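You operate a simulated robot arm through the tools that you are given. There is no shell and no other tool. Be economical: measure what you need, move in short steps, check, and stop when the job is done.

You run a simulated two-armed robot. Do the job below in one go: nothing can be reset, and whatever is moved stays where it is left.

## Task
Wipe up the spill on the top of the middle bench with the green cloth and put it back.

It is judged by the outcome, as a careful person would: the job done as asked, and still so three seconds after it is handed in. It fails if anything else is knocked over, pushed out of place, dropped, spilled or broken. Flat cloth is picked up by pressing the open fingertips on it (5 to 10 N) and closing them slowly along it; thin cloth reads only 2 to 8 mm in the jaws.

## Robot
Two 7-joint arms with two-finger parallel grippers on one trunk, on a base that drives. Base frame: it is fixed to the floor where the robot stands at the start and does not move with it; the origin is under the middle of the robot, x ahead of it, y to its left, z up. Units: mm, rad, N and s.
The left shoulder is at the start at [50, 187, 1110], the right one opposite. With the tool pointing down near the work surface each hand reaches from about 100 to 660 mm from the robot's upright axis, wherever it stands, measured 20 degrees to its own side. Payload 3.43 kg a hand.
The tool frame of a hand sits at the grasp point between the pads (the TCP): z along the fingers, y along the line on which they close. The tips reach 30 mm beyond it. The gripper opens to 94 mm. The fingers are 28 mm wide and 10 mm thick; the gripper's body (50 by 96 mm) begins 55 mm behind the TCP.
Orientation is that of the tool frame in the base frame, as a unit quaternion [x, y, z, w]. With the fingers straight down and closing along the base's y, the tool's x points along the base's -x, its y along +y and its z along -z.

## Interface
- The arms move only by the tool send_rows. It takes "left_rows", "right_rows" or both (then of equal length, played together; a hand with none holds still); each is a list of rows, each a list of 3 entries, a list of its own where there are three numbers: the shift along the tool's x, y, z in m, then the turn, a rotation vector about the tool's x, y, z in rad, then the closure, from 0 (fully open) to 1 (shut). In form: [[[x, y, z], [rx, ry, rz], jaw], ...]. A call has 1 to 20 rows; each row shifts and turns the commanded pose from where the row before left it, along the tool's axes as they then stand. Rows are played at 5 a second. More than 50 mm and 0.15 rad between two rows, or a gripper value outside its range, and nothing of the call is played. A pose out of reach is approached as far as the arm can. The call stops where the force on the tool passes 40 N (or 10 N more than at its start, if that is more) or the arm is blocked; 0.2 s more then pass. Each finger travels about 153 mm/s and halts on what it meets, pressing with about 37 N; the grip force reading is that of the motor and also rises with nothing between the fingers. The clock runs only during rows and for 0.2 s after the last one: add rows that do not move to give the fingers time. It gives the time, the measured TCP pose, the force on the tool (base axes), the opening and the grip force at its end, in the units of the frame above (readings bear some noise), with the torque about the TCP (base axes, N m) and any sound that the robot's microphone picked up.
- Cameras (640 x 400 px; columns grow to the right, rows downward): "scene" is now at [148.4, -4.5, 1269.9]; the picture's right is [-0.04, -1.00, 0.00], its down [-0.60, 0.02, -0.80] and it looks along [0.80, -0.03, -0.60] (base axes); focal length 290 px, centre (320, 200). "left" rides on the left gripper at [76, -14, -103] in its tool frame; the picture's right is [0.18, 0.98, 0.00], its down [-0.75, 0.14, -0.64] and it looks along [-0.63, 0.12, 0.77] (tool axes); focal length 243 px, centre (320, 200). "right" rides on the right gripper at [76, 14, -102] in its tool frame; the picture's right is [-0.18, 0.98, 0.00], its down [-0.75, -0.14, -0.64] and it looks along [-0.63, -0.12, 0.77] (tool axes); focal length 243 px, centre (320, 200).
- capture(camera): a new picture of that camera. The clock stands still meanwhile.
- lift_body(by): slides the trunk up (or, below 0, down) by that many mm; the arms and the scene camera ride with it, the base frame stays. It gives what a move gives, with no picture.
- roll_base(legs): drives the robot by 1 to 6 legs, each [ahead, left, turn to the left] in mm, mm and rad, along the robot's own axes; the way and the turn of a leg run together, so that a leg with both is an arc; at most 1500 mm and 3.142 rad a leg. The arms and the cameras ride along, it lands a little off, and it stops where it bumps. It gives what a move gives.
- turn_head(pan, tilt): turns the head with the scene camera to pan (to the left, within 1.396 rad either way) and tilt (down, from -0.506 to 1.204), counted from straight ahead of the robot. It gives what a move gives.
- probe_pixels(camera, pixels): there is no depth. For up to 12 entries [column, row, z] of the newest picture of that camera ("zoom" is the newest enlarged one), the place [x, y] in the base frame at which the ray of that pixel passes the height z, good to about 3 mm. The clock stands still meanwhile.
- close_up(camera, box): a new picture of the part [left, top, right, bottom] of that camera's present view, enlarged. The clock stands still meanwhile.
- finish_job(): hands the job in; it is judged then, once.

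Go step by step. Measure first, check grasps and placings, and put right what went wrong. The budget is 80 turns and 78 pictures, counting those below and the enlarged ones. Unless the task says otherwise, let go and move clear before handing in, and close with one line.

The tools are called after ">>>" by a JSON object that holds its "method" and its "body". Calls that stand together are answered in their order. send_rows: Moves the arms, as the interface text tells. Its arguments: {"type":"object","properties":{"left_rows":{"type":"array","items":{"type":"array"}},"right_rows":{"type":"array","items":{"type":"array"}}},"required":[]} The other tools are called the same way: lift_body (by) slides the trunk up or down; roll_base (legs) drives the base; turn_head (pan, tilt) turns the head that bears the scene camera; capture (camera) takes a picture; probe_pixels (camera, pixels) gives the place at which the rays of pixels pass given heights; close_up (camera, box) takes an enlarged picture of a part of a camera's view; finish_job () hands the job in.

At the start:

```text
t: 0.0
left_ee_pos: [482.8, 195.8, 990.1]
left_ee_rot: [0.0, 1.0, 0.0, 0.0]
left_force: [0.2, -0.2, 0.1]
left_moment: [-0.02, 0.02, -0.01]
left_gripper_width: 94.3
left_grip_force: 0.1
right_ee_pos: [350.3, -200.8, 1077.1]
right_ee_rot: [-0.001, 1.0, -0.001, 0.001]
right_force: [0.0, 0.2, -0.1]
right_moment: [-0.04, -0.02, -0.02]
right_gripper_width: 94.1
right_grip_force: 0.0
trunk travel left (down, up): [-325.0, 107.0]
robot x, y, heading: [3.4, 0.6, 0.001]
head pan, tilt: [-0.038, 0.648]
```

scene: 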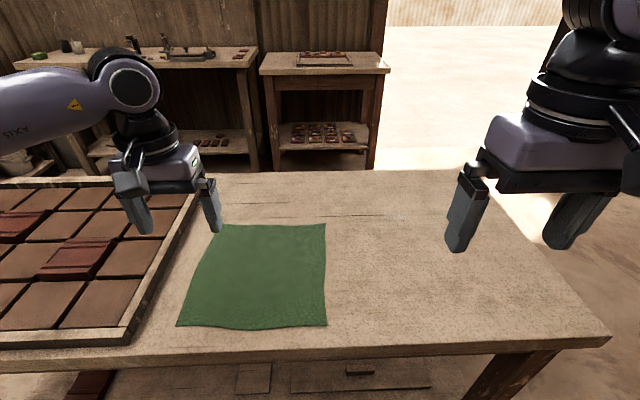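
right: 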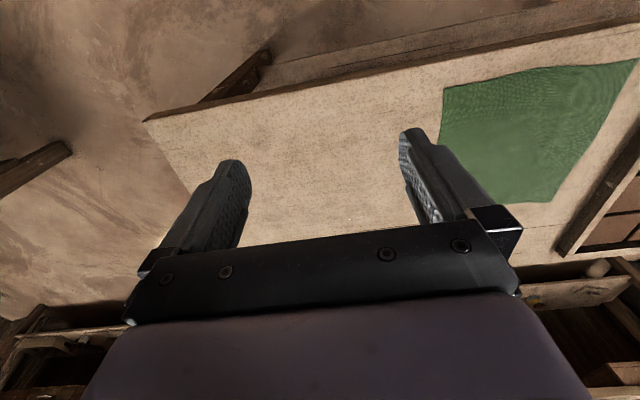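
left: 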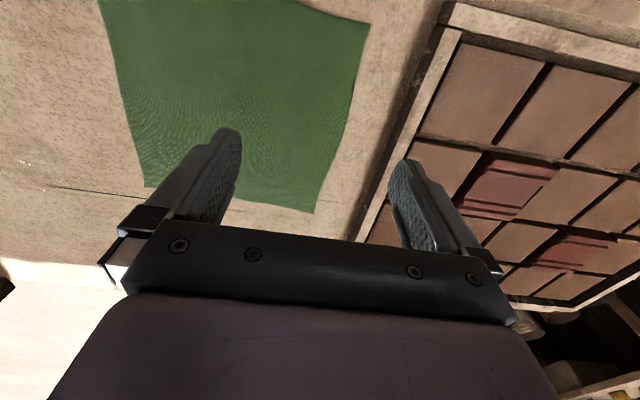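

The scene shows the green cloth flat on the near bench (about 180-327, 223-328) and two more benches behind it. No spill is visible yet, so I'll look around for the benches and the spill.

>>> {"method": "turn_head", "body": {"pan": 0.5, "tilt": 0.35}}

>>> {"method": "capture", "body": {"camera": "scene"}}

>>> {"method": "turn_head", "body": {"pan": 1.3, "tilt": 0.5}}

>>> {"method": "capture", "body": {"camera": "scene"}}

>>> {"method": "turn_head", "body": {"pan": -1.0, "tilt": 0.5}}

>>> {"method": "capture", "body": {"camera": "scene"}}

>>> {"method": "turn_head", "body": {"pan": 0.0, "tilt": 0.4}}

>>> {"method": "capture", "body": {"camera": "scene"}}

```text
t: 1.0
left_ee_pos: [481.8, 194.8, 989.9]
left_ee_rot: [-0.001, 1.0, 0.0, 0.0]
left_force: [0.2, -0.2, -0.1]
left_moment: [-0.02, 0.02, -0.01]
left_gripper_width: 93.7
left_grip_force: 0.1
right_ee_pos: [350.5, -202.1, 1076.5]
right_ee_rot: [0.0, 1.0, 0.0, 0.0]
right_force: [0.9, -0.7, -0.3]
right_moment: [-0.01, 0.03, -0.02]
right_gripper_width: 94.0
right_grip_force: 0.1
trunk travel left (down, up): [-325.0, 107.0]
robot x, y, heading: [-1.4, 3.7, -0.0]
head pan, tilt: [0.499, 0.351]
```

```text
74 pictures are left
```

scene: 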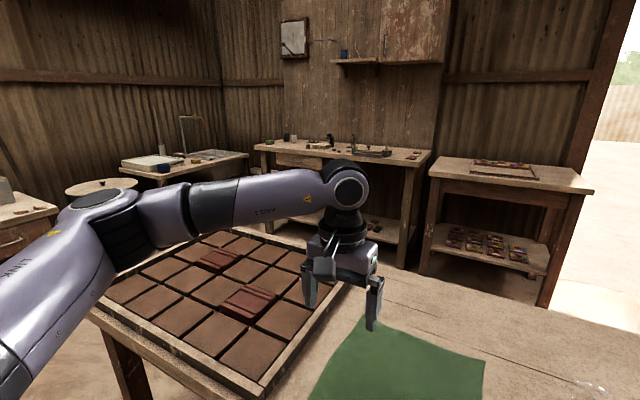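

```text
t: 2.1
left_ee_pos: [481.6, 194.4, 991.2]
left_ee_rot: [0.0, 1.0, 0.0, 0.0]
left_force: [-0.2, 0.2, 0.8]
left_moment: [0.05, -0.03, -0.03]
left_gripper_width: 93.9
left_grip_force: 0.1
right_ee_pos: [349.6, -201.7, 1077.5]
right_ee_rot: [-0.001, 1.0, 0.002, 0.0]
right_force: [0.2, 0.2, -0.8]
right_moment: [0.01, 0.0, 0.0]
right_gripper_width: 94.1
right_grip_force: 0.1
trunk travel left (down, up): [-325.0, 107.0]
robot x, y, heading: [2.7, -1.1, -0.001]
head pan, tilt: [1.3, 0.499]
```

```text
73 pictures are left
```

scene: 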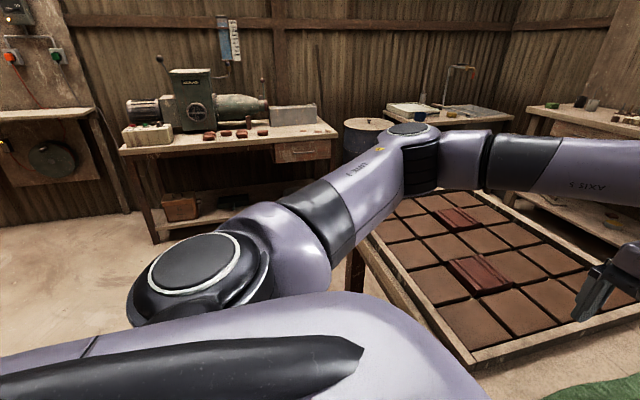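

```text
t: 4.2
left_ee_pos: [481.9, 194.8, 991.6]
left_ee_rot: [0.0, 1.0, 0.001, 0.001]
left_force: [0.0, -0.2, 0.3]
left_moment: [-0.01, 0.01, 0.0]
left_gripper_width: 94.0
left_grip_force: 0.1
right_ee_pos: [350.0, -201.3, 1077.2]
right_ee_rot: [0.0, 1.0, 0.001, 0.0]
right_force: [0.3, 0.2, -0.4]
right_moment: [0.04, 0.02, -0.05]
right_gripper_width: 94.2
right_grip_force: 0.0
trunk travel left (down, up): [-325.0, 107.0]
robot x, y, heading: [0.6, 1.1, 0.002]
head pan, tilt: [-1.0, 0.499]
```

```text
72 pictures are left
```

scene: 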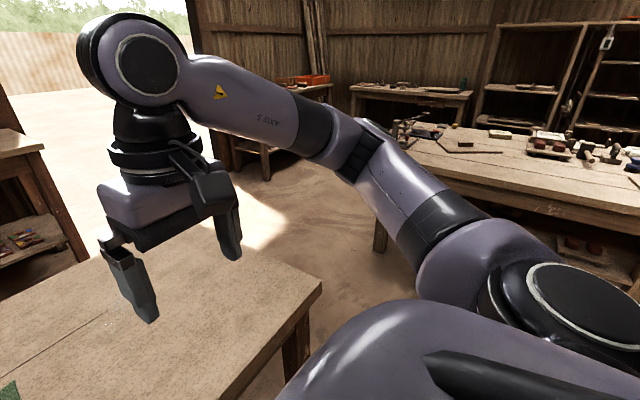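

```text
t: 5.5
left_ee_pos: [481.8, 194.9, 989.7]
left_ee_rot: [0.0, 1.0, 0.0, 0.0]
left_force: [0.2, 0.2, 0.1]
left_moment: [0.01, 0.01, 0.0]
left_gripper_width: 94.2
left_grip_force: 0.1
right_ee_pos: [349.9, -201.0, 1076.5]
right_ee_rot: [0.0, 1.0, 0.001, 0.0]
right_force: [0.6, 0.7, -0.6]
right_moment: [-0.01, 0.0, -0.01]
right_gripper_width: 93.6
right_grip_force: 0.0
trunk travel left (down, up): [-325.0, 107.0]
robot x, y, heading: [-2.4, 2.0, 0.001]
head pan, tilt: [0.0, 0.4]
```

```text
71 pictures are left
```

scene: 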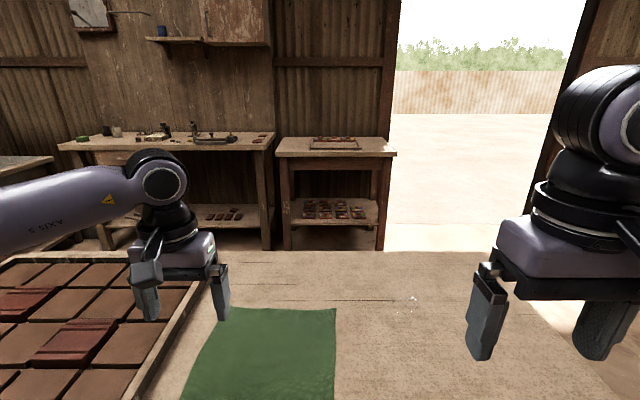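

The near bench stands in the middle of the room, and there are glints on it at (408,303) that may be a clear liquid spill. I'll enlarge that area, tilting the head down.

>>> {"method": "turn_head", "body": {"pan": -0.15, "tilt": 0.7}}

>>> {"method": "capture", "body": {"camera": "scene"}}

>>> {"method": "close_up", "body": {"camera": "scene", "box": [270, 130, 430, 230]}}

>>> {"method": "close_up", "body": {"camera": "left", "box": [0, 100, 160, 200]}}

>>> {"method": "close_up", "body": {"camera": "right", "box": [250, 120, 450, 245]}}

```text
t: 6.3
left_ee_pos: [481.6, 193.1, 990.0]
left_ee_rot: [-0.001, 1.0, 0.0, 0.001]
left_force: [-0.1, 0.5, -0.2]
left_moment: [-0.03, 0.02, 0.0]
left_gripper_width: 94.1
left_grip_force: 0.1
right_ee_pos: [349.7, -201.8, 1077.5]
right_ee_rot: [0.0, 1.0, 0.001, 0.0]
right_force: [-0.5, 0.0, -0.1]
right_moment: [0.01, -0.02, 0.0]
right_gripper_width: 94.2
right_grip_force: 0.0
trunk travel left (down, up): [-325.0, 107.0]
robot x, y, heading: [-2.4, -1.2, 0.003]
head pan, tilt: [-0.15, 0.7]
```

```text
70 pictures are left
```

scene: 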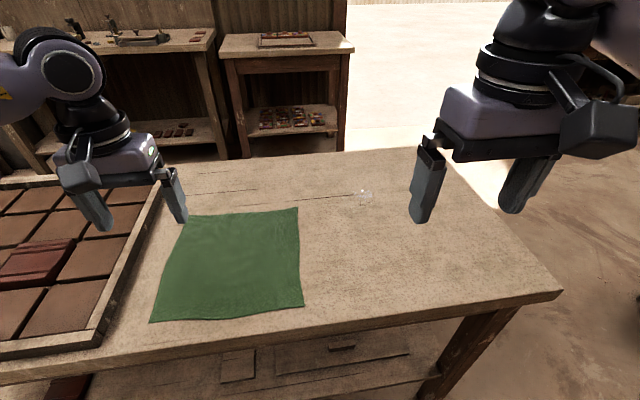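

```text
4.00 times, centred on (350, 180) of scene
```

zoom: 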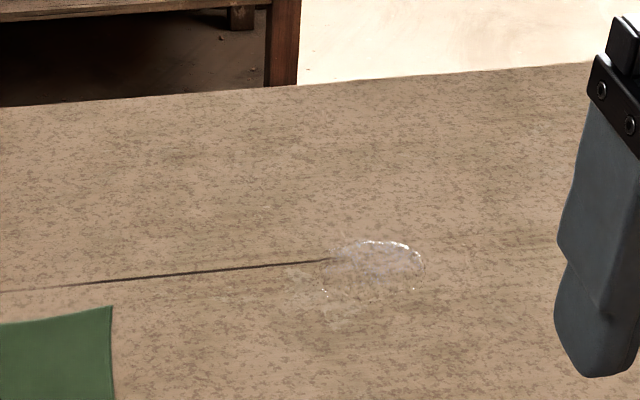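

```text
4.00 times, centred on (80, 150) of left
```

zoom: 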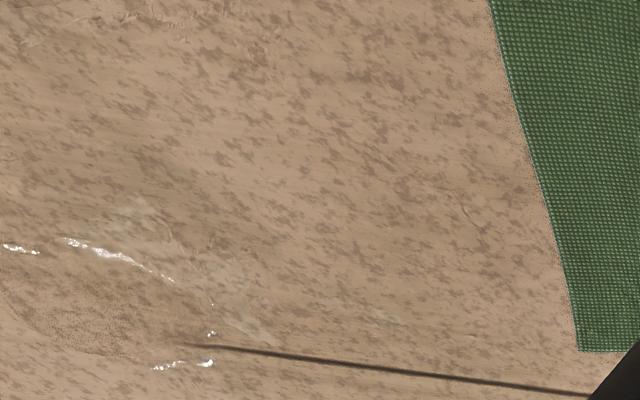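

```text
3.20 times, centred on (350, 182) of right
```

zoom: 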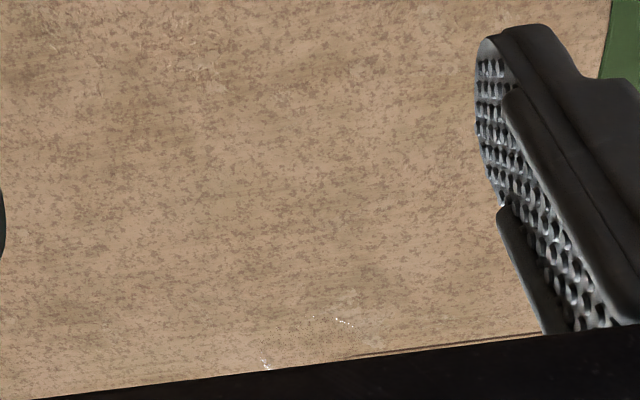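

The spill is a clear puddle at scene (363,197), about 25 px wide. I'll triangulate the table height from the cloth corner and the puddle across cameras.

>>> {"method": "probe_pixels", "body": {"camera": "scene", "pixels": [[298, 208, 700], [298, 208, 800], [298, 208, 900], [363, 197, 700], [363, 197, 800], [363, 197, 900]]}}

>>> {"method": "probe_pixels", "body": {"camera": "left", "pixels": [[144.5, 187.5, 700], [144.5, 187.5, 800], [144.5, 187.5, 900], [313, 213, 700], [313, 213, 800], [313, 213, 900]]}}

```text
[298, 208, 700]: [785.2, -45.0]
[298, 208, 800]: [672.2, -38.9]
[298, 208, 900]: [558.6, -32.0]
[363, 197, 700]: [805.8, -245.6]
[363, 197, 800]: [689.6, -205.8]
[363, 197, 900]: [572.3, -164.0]
```

```text
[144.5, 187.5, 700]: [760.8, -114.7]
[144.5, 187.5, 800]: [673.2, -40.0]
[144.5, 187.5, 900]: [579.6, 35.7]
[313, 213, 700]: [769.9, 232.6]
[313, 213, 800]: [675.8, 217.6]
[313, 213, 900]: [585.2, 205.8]
```

The rays meet at z ≈ 800, so the table top is about 800 mm. Next I'll map the cloth's outline and the puddle's extent at that height.

>>> {"method": "probe_pixels", "body": {"camera": "scene", "pixels": [[298, 208, 800], [187, 214, 800], [150, 321, 800], [303, 306, 800], [350, 198, 800], [376, 196, 800], [364, 190, 800], [360, 208, 800], [560, 290, 800], [415, 148, 800], [160, 190, 800], [110, 350, 800]]}}

>>> {"method": "close_up", "body": {"camera": "scene", "box": [140, 190, 340, 330]}}

>>> {"method": "close_up", "body": {"camera": "scene", "box": [330, 175, 394, 215]}}

>>> {"method": "probe_pixels", "body": {"camera": "zoom", "pixels": [[320, 200, 800]]}}

```text
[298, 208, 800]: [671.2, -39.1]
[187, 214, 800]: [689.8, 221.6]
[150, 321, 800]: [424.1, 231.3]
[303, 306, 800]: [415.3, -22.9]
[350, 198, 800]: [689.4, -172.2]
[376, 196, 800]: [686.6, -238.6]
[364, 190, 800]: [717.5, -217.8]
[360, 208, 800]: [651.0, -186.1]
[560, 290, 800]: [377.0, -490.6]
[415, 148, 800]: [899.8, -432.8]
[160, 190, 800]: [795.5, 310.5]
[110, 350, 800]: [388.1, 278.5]
```

```text
2.86 times, centred on (240, 260) of scene
```

zoom: 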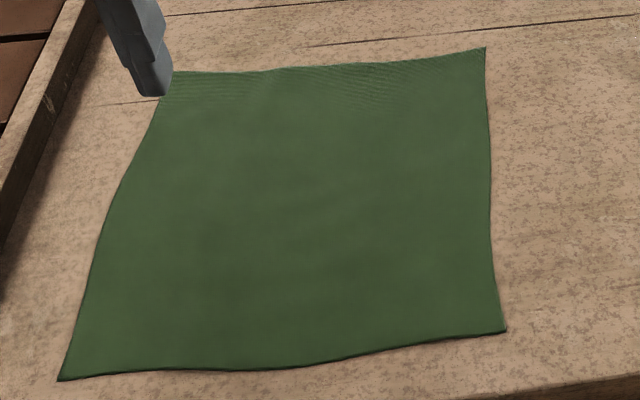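

```text
10.00 times, centred on (362, 195) of scene
```

zoom: 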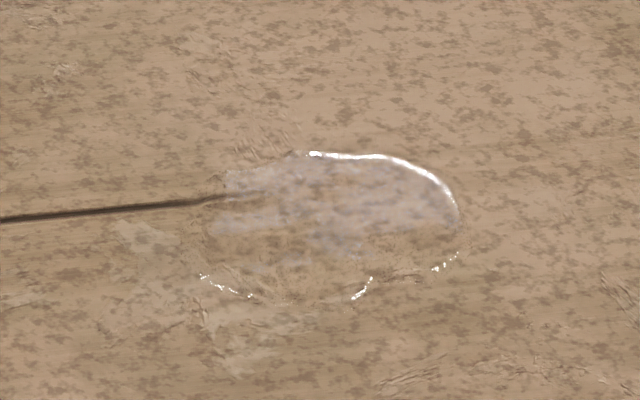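

```text
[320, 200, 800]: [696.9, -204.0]
```

The puddle covers about x 655–715, y −240…−172. The cloth covers x 415–690, y −40…230. I plan to hold the cloth at both side edges and drag it flat over the puddle and back. The puddle is about 720 mm out, so I need to drive forward and will first check clearance in front of the base.

>>> {"method": "turn_head", "body": {"pan": -0.3, "tilt": 1.2}}

>>> {"method": "capture", "body": {"camera": "scene"}}

```text
t: 7.2
left_ee_pos: [482.1, 193.6, 990.8]
left_ee_rot: [0.0, 1.0, 0.0, 0.0]
left_force: [-0.1, -0.9, 0.7]
left_moment: [0.02, 0.0, 0.01]
left_gripper_width: 94.0
left_grip_force: 0.1
right_ee_pos: [350.8, -201.7, 1077.0]
right_ee_rot: [0.0, 1.0, 0.001, 0.0]
right_force: [0.5, 0.0, 0.1]
right_moment: [0.03, 0.0, 0.01]
right_gripper_width: 94.0
right_grip_force: 0.1
trunk travel left (down, up): [-325.0, 107.0]
robot x, y, heading: [-1.6, 2.8, -0.0]
head pan, tilt: [-0.3, 1.201]
```

```text
64 pictures are left
```

scene: 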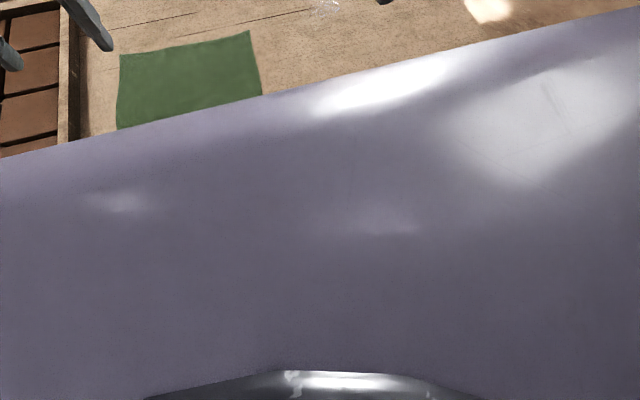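

The chest hides the base, but its front looks to be about x≈270, against a bench edge at about 385. I'll advance about 85 mm in two short legs.

>>> {"method": "roll_base", "body": {"legs": [[45, 0, 0]]}}

>>> {"method": "roll_base", "body": {"legs": [[40, 0, 0]]}}

>>> {"method": "turn_head", "body": {"pan": 0.0, "tilt": 0.75}}

>>> {"method": "capture", "body": {"camera": "scene"}}

```text
t: 8.1
left_ee_pos: [525.8, 193.1, 990.8]
left_ee_rot: [-0.001, 1.0, 0.0, 0.0]
left_force: [0.5, -0.1, -0.6]
left_moment: [0.01, 0.02, -0.02]
left_gripper_width: 94.0
left_grip_force: 0.1
right_ee_pos: [393.1, -201.8, 1076.2]
right_ee_rot: [0.0, 1.0, 0.0, 0.0]
right_force: [-0.2, 0.7, 0.0]
right_moment: [0.01, 0.0, -0.01]
right_gripper_width: 94.2
right_grip_force: 0.0
trunk travel left (down, up): [-325.0, 107.0]
robot x, y, heading: [43.3, 1.5, -0.002]
head pan, tilt: [-0.3, 1.201]
```

```text
t: 9.0
left_ee_pos: [566.4, 194.1, 991.1]
left_ee_rot: [0.0, 1.0, -0.001, 0.0]
left_force: [0.6, 0.2, 0.2]
left_moment: [0.02, 0.0, 0.01]
left_gripper_width: 93.9
left_grip_force: 0.1
right_ee_pos: [433.8, -201.7, 1076.7]
right_ee_rot: [0.001, 1.0, 0.0, 0.001]
right_force: [-0.1, -0.6, 0.8]
right_moment: [-0.02, 0.04, 0.02]
right_gripper_width: 94.2
right_grip_force: 0.0
trunk travel left (down, up): [-325.0, 107.0]
robot x, y, heading: [79.7, -2.8, 0.001]
head pan, tilt: [-0.3, 1.201]
```

```text
t: 9.9
left_ee_pos: [565.7, 194.2, 990.3]
left_ee_rot: [0.0, 1.0, 0.0, 0.001]
left_force: [0.3, 0.4, 0.3]
left_moment: [0.0, -0.04, 0.02]
left_gripper_width: 93.9
left_grip_force: 0.0
right_ee_pos: [433.3, -201.8, 1077.5]
right_ee_rot: [0.0, 1.0, 0.001, 0.0]
right_force: [-0.9, 0.2, 0.1]
right_moment: [0.0, 0.01, -0.01]
right_gripper_width: 94.0
right_grip_force: 0.1
trunk travel left (down, up): [-325.0, 107.0]
robot x, y, heading: [81.0, -1.5, 0.002]
head pan, tilt: [0.0, 0.75]
```

```text
63 pictures are left
```

scene: 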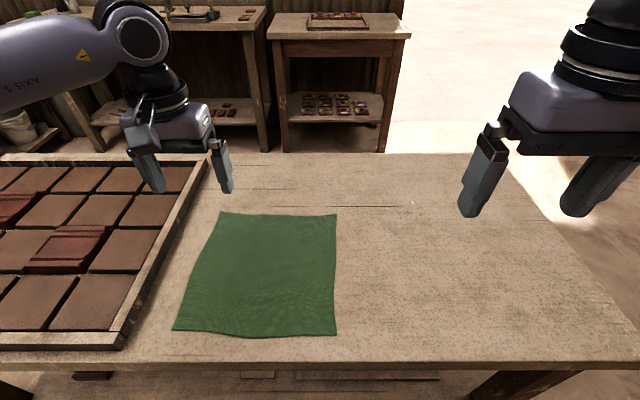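

The base advanced without a bump. I'll re-measure the cloth outline, the tray edge and the puddle from this view before descending.

>>> {"method": "probe_pixels", "body": {"camera": "scene", "pixels": [[337, 213, 800], [221, 213, 800], [173, 330, 800], [337, 336, 800], [337, 275, 800], [195, 272, 800], [410, 203, 800], [207, 165, 800], [130, 345, 800]]}}

>>> {"method": "close_up", "body": {"camera": "scene", "box": [380, 185, 444, 225]}}

>>> {"method": "probe_pixels", "body": {"camera": "zoom", "pixels": [[320, 200, 800]]}}

```text
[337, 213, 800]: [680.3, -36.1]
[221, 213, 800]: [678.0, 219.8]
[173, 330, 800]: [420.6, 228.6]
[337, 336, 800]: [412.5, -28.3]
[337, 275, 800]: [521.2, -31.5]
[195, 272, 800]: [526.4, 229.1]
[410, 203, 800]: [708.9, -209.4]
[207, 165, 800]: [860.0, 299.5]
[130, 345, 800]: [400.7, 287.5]
```

```text
10.00 times, centred on (412, 205) of scene
```

zoom: 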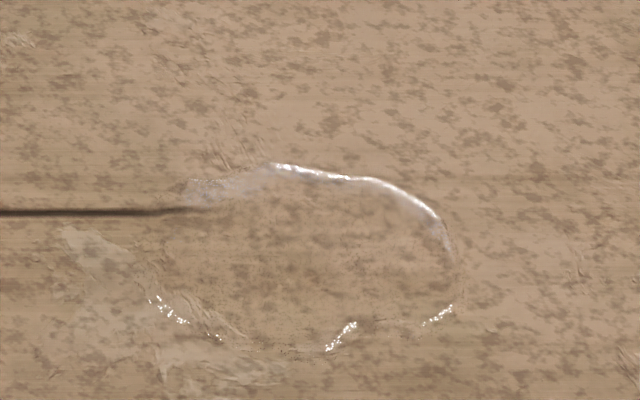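

```text
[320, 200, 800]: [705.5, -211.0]
```

>>> {"method": "probe_pixels", "body": {"camera": "zoom", "pixels": [[145, 300, 800], [455, 300, 800], [270, 162, 800], [185, 190, 800], [330, 355, 800], [440, 220, 800], [60, 230, 800], [170, 380, 800], [230, 350, 800]]}}

```text
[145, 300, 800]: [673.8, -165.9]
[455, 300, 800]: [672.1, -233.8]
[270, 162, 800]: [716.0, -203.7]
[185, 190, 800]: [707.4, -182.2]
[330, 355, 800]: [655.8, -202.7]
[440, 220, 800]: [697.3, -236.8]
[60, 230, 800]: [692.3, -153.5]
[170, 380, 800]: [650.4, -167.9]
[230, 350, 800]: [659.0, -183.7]
```

The puddle covers x 653–718, y −238…−160. I'll bring both hands above the cloth's side edges, with the jaws about 40 mm open, at TCP z≈900.

>>> {"method": "send_rows", "body": {"left_rows": [[[0.002, -0.001, 0.011], [0, 0, 0], 0.575], [[0.002, -0.001, 0.011], [0, 0, 0], 0.575], [[0.002, -0.001, 0.011], [0, 0, 0], 0.575], [[0.002, -0.001, 0.011], [0, 0, 0], 0.575], [[0.002, -0.001, 0.011], [0, 0, 0], 0.575], [[0.002, -0.001, 0.011], [0, 0, 0], 0.575], [[0.002, -0.001, 0.011], [0, 0, 0], 0.575], [[0.002, -0.002, 0.013], [0, 0, 0], 0.575], [[0, 0, 0], [0, 0, 0], 0.575]], "right_rows": [[[-0.0146, 0.0267, 0.0221], [0, 0, 0], 0.575], [[-0.0146, 0.0267, 0.0221], [0, 0, 0], 0.575], [[-0.0146, 0.0267, 0.0221], [0, 0, 0], 0.575], [[-0.0146, 0.0267, 0.0221], [0, 0, 0], 0.575], [[-0.0146, 0.0267, 0.0221], [0, 0, 0], 0.575], [[-0.0146, 0.0267, 0.0221], [0, 0, 0], 0.575], [[-0.0146, 0.0267, 0.0221], [0, 0, 0], 0.575], [[-0.0146, 0.0267, 0.0221], [0, 0, 0], 0.575], [[0, 0, 0], [0, 0, 0], 0.575]]}}

>>> {"method": "capture", "body": {"camera": "scene"}}

```text
t: 11.9
left_ee_pos: [549.1, 185.6, 900.3]
left_ee_rot: [0.0, 1.0, -0.001, 0.0]
left_force: [0.6, 0.1, -0.1]
left_moment: [-0.02, 0.01, 0.02]
left_gripper_width: 39.9
left_grip_force: 0.1
right_ee_pos: [549.4, 12.1, 900.2]
right_ee_rot: [0.001, 1.0, 0.001, 0.0]
right_force: [-0.1, -0.7, 0.9]
right_moment: [-0.02, 0.0, 0.01]
right_gripper_width: 40.3
right_grip_force: 0.1
trunk travel left (down, up): [-325.0, 107.0]
robot x, y, heading: [81.5, 1.1, -0.002]
head pan, tilt: [0.0, 0.75]
```

```text
61 pictures are left
```

scene: 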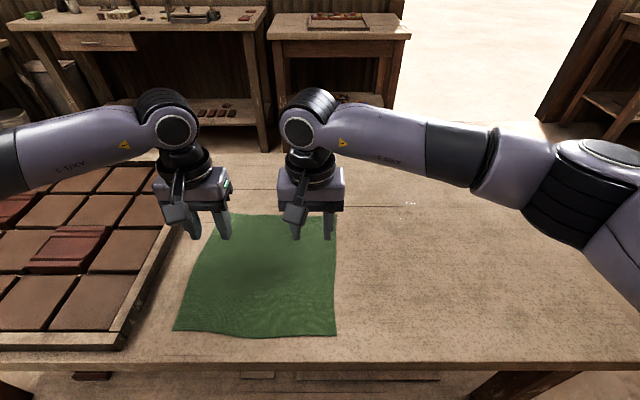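

Both hands hang over the cloth, inside its left and right edges. I'll descend to just above contact, about TCP z 835, then press gently.

>>> {"method": "send_rows", "body": {"left_rows": [[[0, 0, 0.03], [0, 0, 0], 0.575], [[0, 0, 0.025], [0, 0, 0], 0.575], [[0, 0, 0.01], [0, 0, 0], 0.575], [[0, 0, 0], [0, 0, 0], 0.575]], "right_rows": [[[0, 0, 0.03], [0, 0, 0], 0.575], [[0, 0, 0.025], [0, 0, 0], 0.575], [[0, 0, 0.01], [0, 0, 0], 0.575], [[0, 0, 0], [0, 0, 0], 0.575]]}}

>>> {"method": "send_rows", "body": {"left_rows": [[[0, 0, 0.002], [0, 0, 0], 0.575], [[0, 0, 0], [0, 0, 0], 0.575]], "right_rows": [[[0, 0, 0.002], [0, 0, 0], 0.575], [[0, 0, 0], [0, 0, 0], 0.575]]}}

```text
t: 12.9
left_ee_pos: [550.9, 187.1, 834.1]
left_ee_rot: [0.0, 1.0, 0.0, 0.0]
left_force: [0.2, 0.3, -0.4]
left_moment: [0.01, 0.0, 0.0]
left_gripper_width: 40.3
left_grip_force: 0.0
right_ee_pos: [548.9, 11.9, 835.0]
right_ee_rot: [0.0, 1.0, 0.001, 0.0]
right_force: [0.0, 0.4, -0.2]
right_moment: [-0.02, 0.0, 0.0]
right_gripper_width: 40.2
right_grip_force: 0.1
trunk travel left (down, up): [-325.0, 107.0]
robot x, y, heading: [84.1, 2.2, 0.0]
head pan, tilt: [0.0, 0.75]
```

```text
t: 13.5
left_ee_pos: [549.9, 185.9, 832.4]
left_ee_rot: [0.0, 1.0, 0.001, -0.001]
left_force: [0.1, -0.6, 0.9]
left_moment: [0.0, 0.0, -0.01]
left_gripper_width: 40.1
left_grip_force: 0.1
right_ee_pos: [549.9, 11.0, 833.0]
right_ee_rot: [0.0, 1.0, 0.0, 0.0]
right_force: [0.5, -0.3, -0.5]
right_moment: [0.01, -0.01, 0.03]
right_gripper_width: 40.1
right_grip_force: 0.0
trunk travel left (down, up): [-325.0, 107.0]
robot x, y, heading: [82.4, -0.7, 0.003]
head pan, tilt: [0.0, 0.75]
```

>>> {"method": "send_rows", "body": {"left_rows": [[[0, 0, 0.001], [0, 0, 0], 0.575], [[0, 0, 0.001], [0, 0, 0], 0.575], [[0, 0, 0], [0, 0, 0], 0.575]], "right_rows": [[[0, 0, 0.001], [0, 0, 0], 0.575], [[0, 0, 0.001], [0, 0, 0], 0.575], [[0, 0, 0], [0, 0, 0], 0.575]]}}

>>> {"method": "send_rows", "body": {"left_rows": [[[0, 0, 0.001], [0, 0, 0], 0.575], [[0, 0, 0], [0, 0, 0], 0.575]], "right_rows": [[[0, 0, 0.001], [0, 0, 0], 0.575], [[0, 0, 0], [0, 0, 0], 0.575]]}}

```text
t: 14.3
left_ee_pos: [549.7, 185.7, 831.4]
left_ee_rot: [0.0, 1.0, 0.0, 0.0]
left_force: [0.0, -0.1, 0.8]
left_moment: [-0.05, 0.03, -0.03]
left_gripper_width: 40.0
left_grip_force: 0.1
right_ee_pos: [549.5, 11.8, 832.0]
right_ee_rot: [0.0, 1.0, 0.002, 0.001]
right_force: [-0.5, -0.1, 0.1]
right_moment: [-0.02, -0.01, 0.03]
right_gripper_width: 40.2
right_grip_force: 0.3
trunk travel left (down, up): [-325.0, 107.0]
robot x, y, heading: [81.8, 3.3, 0.003]
head pan, tilt: [0.0, 0.75]
```

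```text
t: 14.9
left_ee_pos: [549.5, 186.6, 830.6]
left_ee_rot: [0.001, 1.0, -0.001, 0.002]
left_force: [0.7, -0.1, 4.4]
left_moment: [0.03, 0.02, -0.03]
left_gripper_width: 39.9
left_grip_force: 0.2
right_ee_pos: [549.5, 11.3, 830.7]
right_ee_rot: [0.0, 1.0, 0.0, 0.001]
right_force: [0.0, -1.2, 6.0]
right_moment: [-0.12, 0.04, 0.03]
right_gripper_width: 39.9
right_grip_force: 0.1
trunk travel left (down, up): [-325.0, 107.0]
robot x, y, heading: [83.8, 2.2, 0.001]
head pan, tilt: [0.0, 0.75]
```

The fingertips press at 4.4 N (left) and 6 N (right). I'll give both a touch more and close slowly along the cloth.

>>> {"method": "send_rows", "body": {"left_rows": [[[0, 0, 0.0006], [0, 0, 0], 0.575], [[0, 0, 0], [0, 0, 0], 0.61], [[0, 0, 0], [0, 0, 0], 0.645], [[0, 0, 0], [0, 0, 0], 0.68], [[0, 0, 0], [0, 0, 0], 0.715], [[0, 0, 0], [0, 0, 0], 0.75], [[0, 0, 0], [0, 0, 0], 0.785], [[0, 0, 0], [0, 0, 0], 0.82], [[0, 0, 0], [0, 0, 0], 0.855], [[0, 0, 0], [0, 0, 0], 0.89], [[0, 0, 0], [0, 0, 0], 0.925], [[0, 0, 0], [0, 0, 0], 0.96], [[0, 0, 0], [0, 0, 0], 1], [[0, 0, 0], [0, 0, 0], 1], [[0, 0, 0], [0, 0, 0], 1]], "right_rows": [[[0, 0, 0.0003], [0, 0, 0], 0.575], [[0, 0, 0], [0, 0, 0], 0.61], [[0, 0, 0], [0, 0, 0], 0.645], [[0, 0, 0], [0, 0, 0], 0.68], [[0, 0, 0], [0, 0, 0], 0.715], [[0, 0, 0], [0, 0, 0], 0.75], [[0, 0, 0], [0, 0, 0], 0.785], [[0, 0, 0], [0, 0, 0], 0.82], [[0, 0, 0], [0, 0, 0], 0.855], [[0, 0, 0], [0, 0, 0], 0.89], [[0, 0, 0], [0, 0, 0], 0.925], [[0, 0, 0], [0, 0, 0], 0.96], [[0, 0, 0], [0, 0, 0], 1], [[0, 0, 0], [0, 0, 0], 1], [[0, 0, 0], [0, 0, 0], 1]]}}

>>> {"method": "capture", "body": {"camera": "scene"}}

>>> {"method": "capture", "body": {"camera": "right"}}

>>> {"method": "capture", "body": {"camera": "left"}}

```text
t: 18.1
left_ee_pos: [550.2, 184.4, 831.2]
left_ee_rot: [0.001, 1.0, -0.001, 0.0]
left_force: [-0.1, -8.5, 17.9]
left_moment: [-0.21, 0.05, -0.08]
left_gripper_width: 6.1
left_grip_force: 36.6
right_ee_pos: [549.2, 13.2, 830.6]
right_ee_rot: [0.0, 1.0, 0.002, 0.002]
right_force: [-0.1, 12.1, 1.8]
right_moment: [0.32, -0.02, 0.0]
right_gripper_width: 1.6
right_grip_force: 36.1
trunk travel left (down, up): [-325.0, 107.0]
robot x, y, heading: [82.1, -4.9, -0.006]
head pan, tilt: [0.0, 0.75]
```

```text
60 pictures are left
```

scene: 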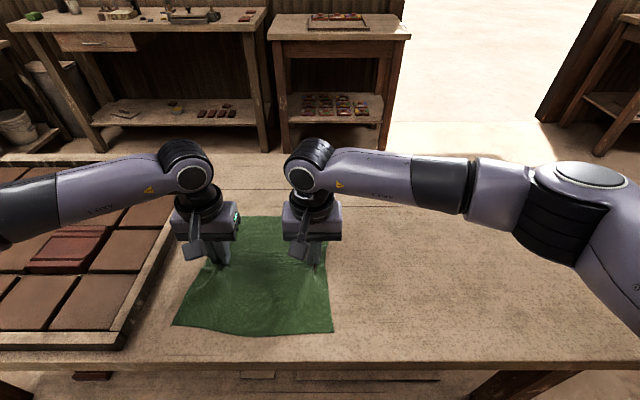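

```text
59 pictures are left
```

right: 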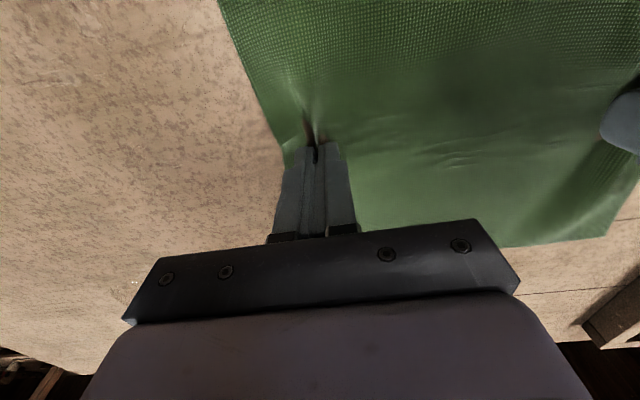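

```text
58 pictures are left
```

left: 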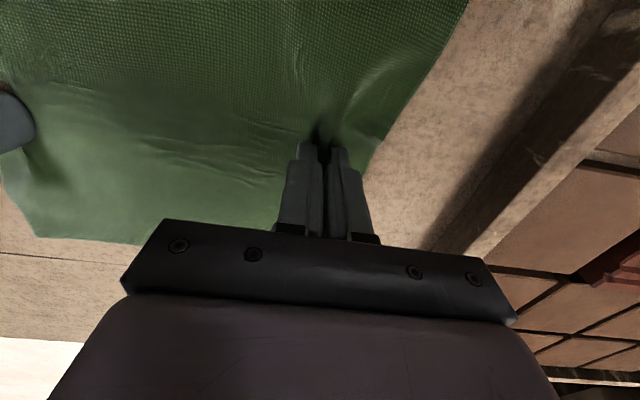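

The left jaw reads 6.1 mm, which is a good hold, but the right reads 1.6 mm, which is doubtful. I'll lift the right hand slightly to test it, easing the tension between the hands.

>>> {"method": "send_rows", "body": {"right_rows": [[[0, 0.005, -0.005], [0, 0, 0], 1], [[0, 0.003, -0.01], [0, 0, 0], 1], [[0, 0, -0.01], [0, 0, 0], 1], [[0, 0, 0], [0, 0, 0], 1]], "left_rows": [[[0, -0.002, -0.0015], [0, 0, 0], 1], [[0, 0, 0], [0, 0, 0], 1], [[0, 0, 0], [0, 0, 0], 1], [[0, 0, 0], [0, 0, 0], 1]]}}

>>> {"method": "capture", "body": {"camera": "right"}}

```text
t: 19.1
left_ee_pos: [549.3, 184.0, 830.4]
left_ee_rot: [0.0, 1.0, 0.001, 0.0]
left_force: [0.8, -0.5, 6.5]
left_moment: [-0.05, -0.02, 0.02]
left_gripper_width: 5.9
left_grip_force: 37.1
right_ee_pos: [549.3, 18.8, 855.2]
right_ee_rot: [0.001, 1.0, 0.0, 0.0]
right_force: [-0.2, 0.8, 0.1]
right_moment: [-0.03, 0.0, 0.03]
right_gripper_width: 2.0
right_grip_force: 36.3
trunk travel left (down, up): [-325.0, 107.0]
robot x, y, heading: [84.1, -1.9, 0.004]
head pan, tilt: [0.0, 0.75]
```

```text
57 pictures are left
```

right: 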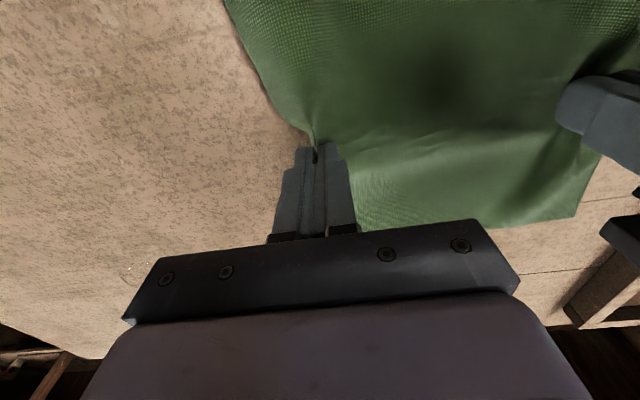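

The right jaw holds only the very edge. I'll lower it, release, and take a fuller hold about 25 mm further inboard.

>>> {"method": "send_rows", "body": {"right_rows": [[[0, -0.004, 0.01], [0, 0, 0], 1], [[0, -0.004, 0.012], [0, 0, 0], 1], [[0, 0, 0], [0, 0, 0], 0.8], [[0, 0, 0], [0, 0, 0], 0.6], [[0, 0, -0.01], [0, 0, 0], 0.55], [[0, 0.015, -0.01], [0, 0, 0], 0.55], [[0, 0.013, 0], [0, 0, 0], 0.55], [[0, 0, 0.01], [0, 0, 0], 0.55], [[0, 0, 0.01], [0, 0, 0], 0.55], [[0, 0, 0], [0, 0, 0], 0.55]]}}

>>> {"method": "capture", "body": {"camera": "right"}}

```text
t: 21.3
left_ee_pos: [549.0, 184.9, 830.9]
left_ee_rot: [-0.001, 1.0, 0.0, 0.0]
left_force: [-0.5, -0.8, 0.2]
left_moment: [-0.03, 0.01, -0.05]
left_gripper_width: 5.8
left_grip_force: 36.8
right_ee_pos: [550.7, 38.5, 833.4]
right_ee_rot: [0.0, 1.0, -0.001, 0.0]
right_force: [-1.0, -0.6, -0.3]
right_moment: [0.02, 0.03, 0.02]
right_gripper_width: 42.1
right_grip_force: 0.1
trunk travel left (down, up): [-325.0, 107.0]
robot x, y, heading: [84.7, 0.5, -0.002]
head pan, tilt: [0.0, 0.75]
```

```text
56 pictures are left
```

right: 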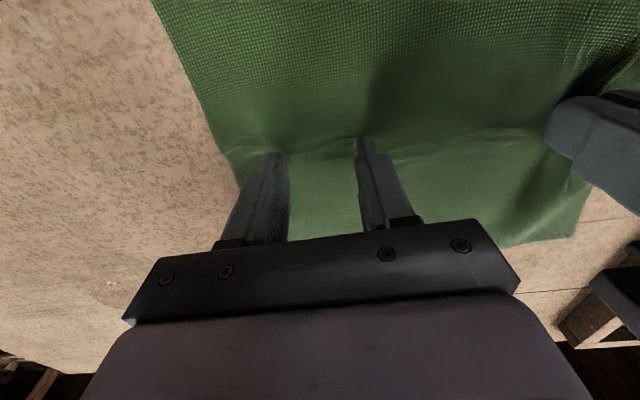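

The right finger sits near the cloth's edge (about 240,185). I'll shift 14 mm further in, press down 3 mm and check the force.

>>> {"method": "send_rows", "body": {"right_rows": [[[0, 0.014, -0.004], [0, 0, 0], 0.55], [[0, 0, 0.004], [0, 0, 0], 0.55], [[0, 0, 0.0015], [0, 0, 0], 0.55], [[0, 0, 0.001], [0, 0, 0], 0.55], [[0, 0, 0.0007], [0, 0, 0], 0.55], [[0, 0, 0], [0, 0, 0], 0.55]]}}

```text
t: 22.7
left_ee_pos: [549.0, 184.0, 831.2]
left_ee_rot: [0.0, 1.0, -0.001, 0.0]
left_force: [0.2, -0.3, -0.1]
left_moment: [-0.01, 0.0, 0.0]
left_gripper_width: 5.9
left_grip_force: 37.2
right_ee_pos: [549.8, 53.4, 831.2]
right_ee_rot: [0.0, 1.0, 0.001, 0.001]
right_force: [0.2, -2.0, 11.3]
right_moment: [-0.21, 0.04, 0.01]
right_gripper_width: 42.8
right_grip_force: 0.1
trunk travel left (down, up): [-325.0, 107.0]
robot x, y, heading: [82.0, 0.1, -0.002]
head pan, tilt: [0.0, 0.75]
```

The press reads 11 N. I'll back off slightly to about 8 N, then close slowly while the left hand gives some slack.

>>> {"method": "send_rows", "body": {"right_rows": [[[0, 0, -0.0005], [0, 0, 0], 0.55], [[0, 0, 0], [0, 0, 0], 0.59], [[0, 0, 0], [0, 0, 0], 0.63], [[0, 0, 0], [0, 0, 0], 0.67], [[0, 0, 0], [0, 0, 0], 0.71], [[0, 0, 0], [0, 0, 0], 0.75], [[0, 0, 0], [0, 0, 0], 0.79], [[0, 0, 0], [0, 0, 0], 0.83], [[0, 0, 0], [0, 0, 0], 0.87], [[0, 0, 0], [0, 0, 0], 0.91], [[0, 0, 0], [0, 0, 0], 0.95], [[0, 0, 0], [0, 0, 0], 1], [[0, 0, 0], [0, 0, 0], 1], [[0, 0, 0], [0, 0, 0], 1]], "left_rows": [[[0, 0, -0.002], [0, 0, 0], 1], [[0, -0.001, 0], [0, 0, 0], 1], [[0, -0.001, 0], [0, 0, 0], 1], [[0, -0.001, 0], [0, 0, 0], 1], [[0, -0.001, 0], [0, 0, 0], 1], [[0, -0.001, 0], [0, 0, 0], 1], [[0, -0.001, 0], [0, 0, 0], 1], [[0, -0.001, 0], [0, 0, 0], 1], [[0, -0.001, 0], [0, 0, 0], 1], [[0, -0.001, 0], [0, 0, 0], 1], [[0, -0.001, 0], [0, 0, 0], 1], [[0, 0, 0], [0, 0, 0], 1], [[0, 0, 0], [0, 0, 0], 1], [[0, 0, 0], [0, 0, 0], 1]]}}

>>> {"method": "capture", "body": {"camera": "right"}}

```text
t: 25.7
left_ee_pos: [549.5, 173.4, 833.3]
left_ee_rot: [0.0, 1.0, 0.0, 0.0]
left_force: [-0.3, -2.6, 0.4]
left_moment: [-0.06, -0.01, -0.06]
left_gripper_width: 5.8
left_grip_force: 37.6
right_ee_pos: [549.4, 52.8, 831.1]
right_ee_rot: [0.0, 1.0, 0.001, 0.002]
right_force: [0.9, 3.2, 5.7]
right_moment: [0.06, 0.0, 0.02]
right_gripper_width: 1.9
right_grip_force: 36.6
trunk travel left (down, up): [-325.0, 107.0]
robot x, y, heading: [81.9, 2.8, 0.001]
head pan, tilt: [0.0, 0.75]
```

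```text
55 pictures are left
```

right: 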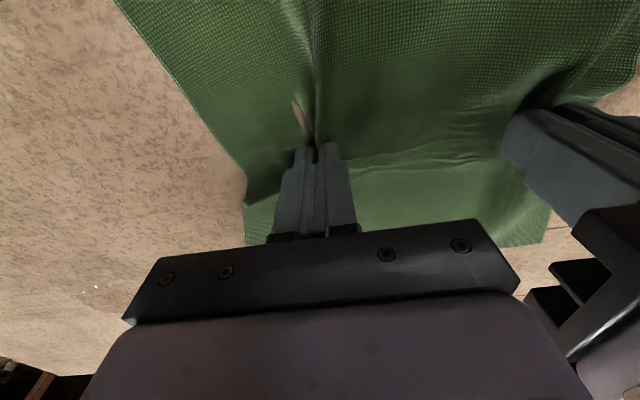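

A fold now runs into the right jaws with cloth on both sides. I'll lift both hands about 20 mm to test the hold.

>>> {"method": "send_rows", "body": {"right_rows": [[[0, 0, -0.007], [0, 0, 0], 1], [[0, 0, -0.007], [0, 0, 0], 1], [[0, 0, -0.008], [0, 0, 0], 1], [[0, 0, 0], [0, 0, 0], 1]], "left_rows": [[[0, 0, -0.007], [0, 0, 0], 1], [[0, 0, -0.007], [0, 0, 0], 1], [[0, 0, -0.008], [0, 0, 0], 1], [[0, 0, 0], [0, 0, 0], 1]]}}

>>> {"method": "capture", "body": {"camera": "right"}}

>>> {"method": "capture", "body": {"camera": "scene"}}

```text
t: 26.7
left_ee_pos: [549.1, 173.1, 855.3]
left_ee_rot: [0.0, 1.0, 0.0, 0.0]
left_force: [-0.5, -2.7, -0.3]
left_moment: [-0.09, 0.0, -0.05]
left_gripper_width: 6.2
left_grip_force: 36.6
right_ee_pos: [549.2, 54.7, 850.9]
right_ee_rot: [0.0, 1.0, 0.0, 0.0]
right_force: [0.4, 3.2, -0.3]
right_moment: [0.06, 0.04, 0.03]
right_gripper_width: 1.9
right_grip_force: 36.7
trunk travel left (down, up): [-325.0, 107.0]
robot x, y, heading: [81.1, 2.6, -0.002]
head pan, tilt: [0.0, 0.75]
```

```text
54 pictures are left
```

right: 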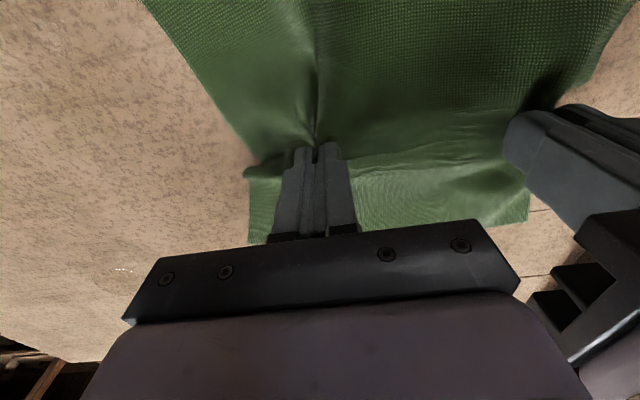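

```text
53 pictures are left
```

scene: 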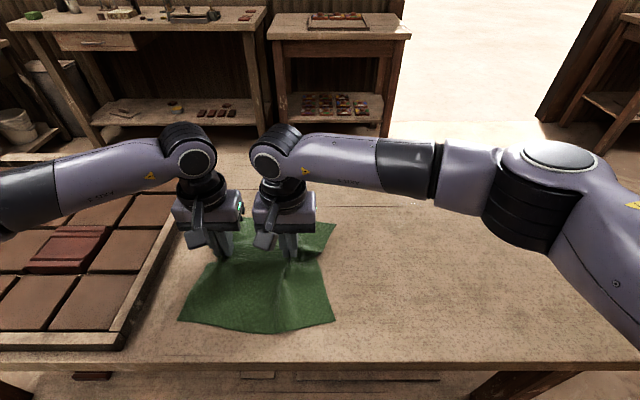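

Both hands hold the cloth. I'll carry it together to the puddle's left side, with the right hand to about (672,−140), still 20 mm up.

>>> {"method": "send_rows", "body": {"right_rows": [[[-0.0154, -0.0243, 0], [0, 0, 0], 1], [[-0.0154, -0.0243, 0], [0, 0, 0], 1], [[-0.0154, -0.0243, 0], [0, 0, 0], 1], [[-0.0154, -0.0243, 0], [0, 0, 0], 1], [[-0.0154, -0.0243, 0], [0, 0, 0], 1], [[-0.0154, -0.0243, 0], [0, 0, 0], 1], [[-0.0154, -0.0243, 0], [0, 0, 0], 1], [[-0.0154, -0.0243, 0], [0, 0, 0], 1], [[0, 0, 0], [0, 0, 0], 1]], "left_rows": [[[-0.0154, -0.0243, 0], [0, 0, 0], 1], [[-0.0154, -0.0243, 0], [0, 0, 0], 1], [[-0.0154, -0.0243, 0], [0, 0, 0], 1], [[-0.0154, -0.0243, 0], [0, 0, 0], 1], [[-0.0154, -0.0243, 0], [0, 0, 0], 1], [[-0.0154, -0.0243, 0], [0, 0, 0], 1], [[-0.0154, -0.0243, 0], [0, 0, 0], 1], [[-0.0154, -0.0243, 0], [0, 0, 0], 1], [[0, 0, 0], [0, 0, 0], 1]]}}

>>> {"method": "capture", "body": {"camera": "scene"}}

```text
t: 28.7
left_ee_pos: [657.3, -8.2, 860.0]
left_ee_rot: [0.005, 1.0, -0.006, 0.0]
left_force: [3.2, -30.3, 0.0]
left_moment: [-0.95, -0.07, 0.0]
left_gripper_width: 6.8
left_grip_force: 36.6
left hand out of reach, approached as far as the arm can: row 8
right_ee_pos: [670.9, -133.9, 854.7]
right_ee_rot: [-0.004, 1.0, 0.007, 0.0]
right_force: [-3.1, 29.1, 2.0]
right_moment: [0.96, 0.09, -0.03]
right_gripper_width: 2.2
right_grip_force: 36.9
trunk travel left (down, up): [-325.0, 107.0]
robot x, y, heading: [83.2, -0.7, 0.004]
head pan, tilt: [0.0, 0.75]
```

```text
52 pictures are left
```

scene: 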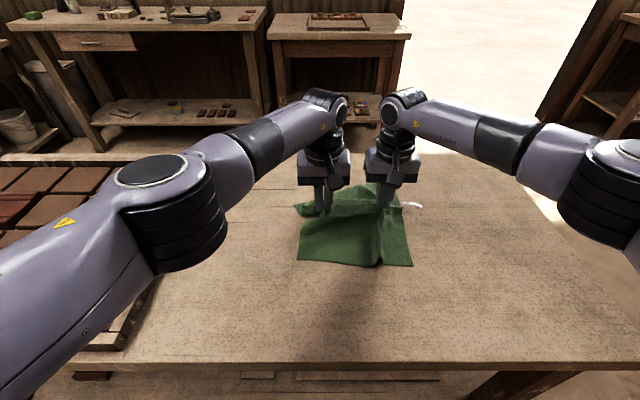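

The left arm hit its reach limit and the cloth is tensioned to about 30 N. I'll relax the hands to their original separation, then roll the base to the right so both arms have room.

>>> {"method": "send_rows", "body": {"right_rows": [[[0, 0.008, 0.0], [0, 0, 0], 1], [[0, 0.008, 0], [0, 0, 0], 1], [[0, 0, 0], [0, 0, 0], 1]], "left_rows": [[[0.008, 0.008, 0], [0, 0, 0], 1], [[0.008, 0.008, 0], [0, 0, 0], 1], [[0, 0, 0], [0, 0, 0], 1]]}}

```text
t: 29.5
left_ee_pos: [641.5, 9.0, 856.7]
left_ee_rot: [0.004, 1.0, -0.007, 0.002]
left_force: [7.1, -31.8, -0.9]
left_moment: [-1.03, -0.21, 0.02]
left_gripper_width: 6.8
left_grip_force: 37.0
right_ee_pos: [668.8, -115.7, 854.7]
right_ee_rot: [-0.006, 1.0, 0.007, -0.002]
right_force: [-6.2, 32.6, 1.3]
right_moment: [1.01, 0.21, -0.02]
right_gripper_width: 2.0
right_grip_force: 36.8
trunk travel left (down, up): [-325.0, 107.0]
robot x, y, heading: [85.0, 0.8, -0.006]
head pan, tilt: [0.0, 0.75]
```

The left command restarted from its measured pose, so tension remains. I'll bring the hands closer: left +20 mm x and −10 mm y, right −6 mm x and +8 mm y.

>>> {"method": "send_rows", "body": {"right_rows": [[[0.003, 0.004, 0.0], [0, 0, 0], 1], [[0.003, 0.004, 0], [0, 0, 0], 1], [[0, 0, 0], [0, 0, 0], 1]], "left_rows": [[[-0.01, -0.004, 0], [0, 0, 0], 1], [[-0.01, -0.005, 0], [0, 0, 0], 1], [[0, 0, 0], [0, 0, 0], 1]]}}

```text
t: 30.3
left_ee_pos: [662.5, 6.2, 856.9]
left_ee_rot: [0.001, 1.0, -0.001, 0.0]
left_force: [-0.8, -14.5, 0.1]
left_moment: [-0.43, 0.01, -0.02]
left_gripper_width: 5.9
left_grip_force: 37.2
right_ee_pos: [666.3, -116.6, 853.4]
right_ee_rot: [0.0, 1.0, 0.0, 0.0]
right_force: [-0.6, 13.9, 0.4]
right_moment: [0.41, 0.01, -0.02]
right_gripper_width: 2.0
right_grip_force: 36.7
trunk travel left (down, up): [-325.0, 107.0]
robot x, y, heading: [83.9, -1.9, -0.0]
head pan, tilt: [0.0, 0.75]
```

Tension is down to 14 N. I'll ease it a little further, then roll right 110 mm.

>>> {"method": "send_rows", "body": {"right_rows": [[[0, 0.006, 0.0], [0, 0, 0], 1], [[0, 0, 0], [0, 0, 0], 1]]}}

>>> {"method": "roll_base", "body": {"legs": [[0, -60, 0]]}}

>>> {"method": "roll_base", "body": {"legs": [[0, -60, 0]]}}

>>> {"method": "capture", "body": {"camera": "scene"}}

```text
t: 30.9
left_ee_pos: [662.4, 6.8, 857.0]
left_ee_rot: [-0.001, 1.0, 0.002, 0.0]
left_force: [0.5, -4.3, -0.3]
left_moment: [-0.15, -0.02, -0.03]
left_gripper_width: 5.6
left_grip_force: 37.2
right_ee_pos: [666.9, -111.3, 852.5]
right_ee_rot: [0.002, 1.0, -0.001, 0.0]
right_force: [0.7, 3.9, 0.4]
right_moment: [0.17, 0.04, -0.01]
right_gripper_width: 2.1
right_grip_force: 36.6
trunk travel left (down, up): [-325.0, 107.0]
robot x, y, heading: [80.2, 3.1, -0.002]
head pan, tilt: [0.0, 0.75]
```

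```text
t: 32.1
left_ee_pos: [663.7, -55.9, 859.2]
left_ee_rot: [0.001, 1.0, 0.0, 0.001]
left_force: [1.1, 1.1, 0.7]
left_moment: [-0.04, 0.0, -0.01]
left_gripper_width: 5.2
left_grip_force: 36.8
right_ee_pos: [665.9, -172.4, 853.5]
right_ee_rot: [0.001, 1.0, 0.0, 0.0]
right_force: [0.5, 0.3, -0.2]
right_moment: [-0.01, 0.0, -0.03]
right_gripper_width: 2.0
right_grip_force: 36.8
trunk travel left (down, up): [-325.0, 107.0]
robot x, y, heading: [83.0, -61.5, 0.003]
head pan, tilt: [0.0, 0.75]
```

```text
t: 33.3
left_ee_pos: [662.7, -113.9, 858.4]
left_ee_rot: [0.0, 1.0, 0.0, -0.001]
left_force: [0.5, -1.5, -0.4]
left_moment: [-0.06, 0.01, -0.02]
left_gripper_width: 1.9
left_grip_force: 36.9
right_ee_pos: [667.0, -232.0, 853.6]
right_ee_rot: [0.0, 1.0, 0.001, 0.0]
right_force: [-0.3, 1.5, 0.9]
right_moment: [0.01, -0.01, 0.01]
right_gripper_width: 2.0
right_grip_force: 36.8
trunk travel left (down, up): [-325.0, 107.0]
robot x, y, heading: [83.5, -119.1, -0.003]
head pan, tilt: [0.0, 0.75]
```

```text
51 pictures are left
```

scene: 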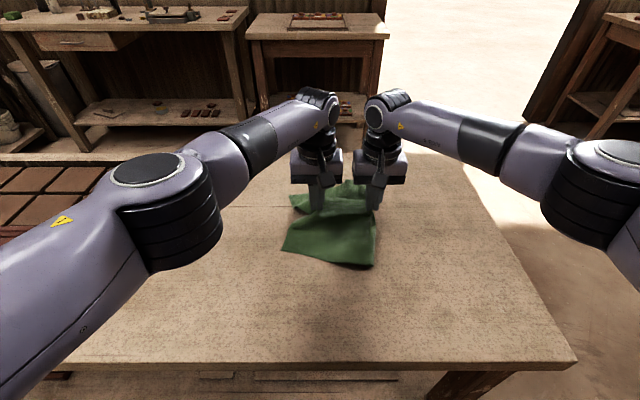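

Both hands are over the puddle and the cloth is still held (jaws 1.9 and 2.0 mm). I'll lower both to press.

>>> {"method": "send_rows", "body": {"right_rows": [[[0, 0, 0.01], [0, 0, 0], 1], [[0, 0, 0.008], [0, 0, 0], 1], [[0, 0, 0.004], [0, 0, 0], 1], [[0, 0, 0.001], [0, 0, 0], 1], [[0, 0, 0], [0, 0, 0], 1]], "left_rows": [[[0, 0, 0.01], [0, 0, 0], 1], [[0, 0, 0.008], [0, 0, 0], 1], [[0, 0, 0.006], [0, 0, 0], 1], [[0, 0, 0.001], [0, 0, 0], 1], [[0, 0, 0], [0, 0, 0], 1]]}}

```text
t: 34.5
left_ee_pos: [659.1, -114.1, 833.4]
left_ee_rot: [0.0, 1.0, -0.001, 0.0]
left_force: [0.2, -2.9, 0.6]
left_moment: [-0.1, 0.01, 0.0]
left_gripper_width: 1.7
left_grip_force: 36.4
left hand out of reach, approached as far as the arm can: row 3
right_ee_pos: [666.0, -230.4, 831.0]
right_ee_rot: [0.0, 1.0, 0.001, 0.0]
right_force: [0.0, 4.2, 2.3]
right_moment: [0.16, -0.04, 0.05]
right_gripper_width: 2.0
right_grip_force: 36.5
trunk travel left (down, up): [-325.0, 107.0]
robot x, y, heading: [85.3, -123.3, 0.004]
head pan, tilt: [0.0, 0.75]
```

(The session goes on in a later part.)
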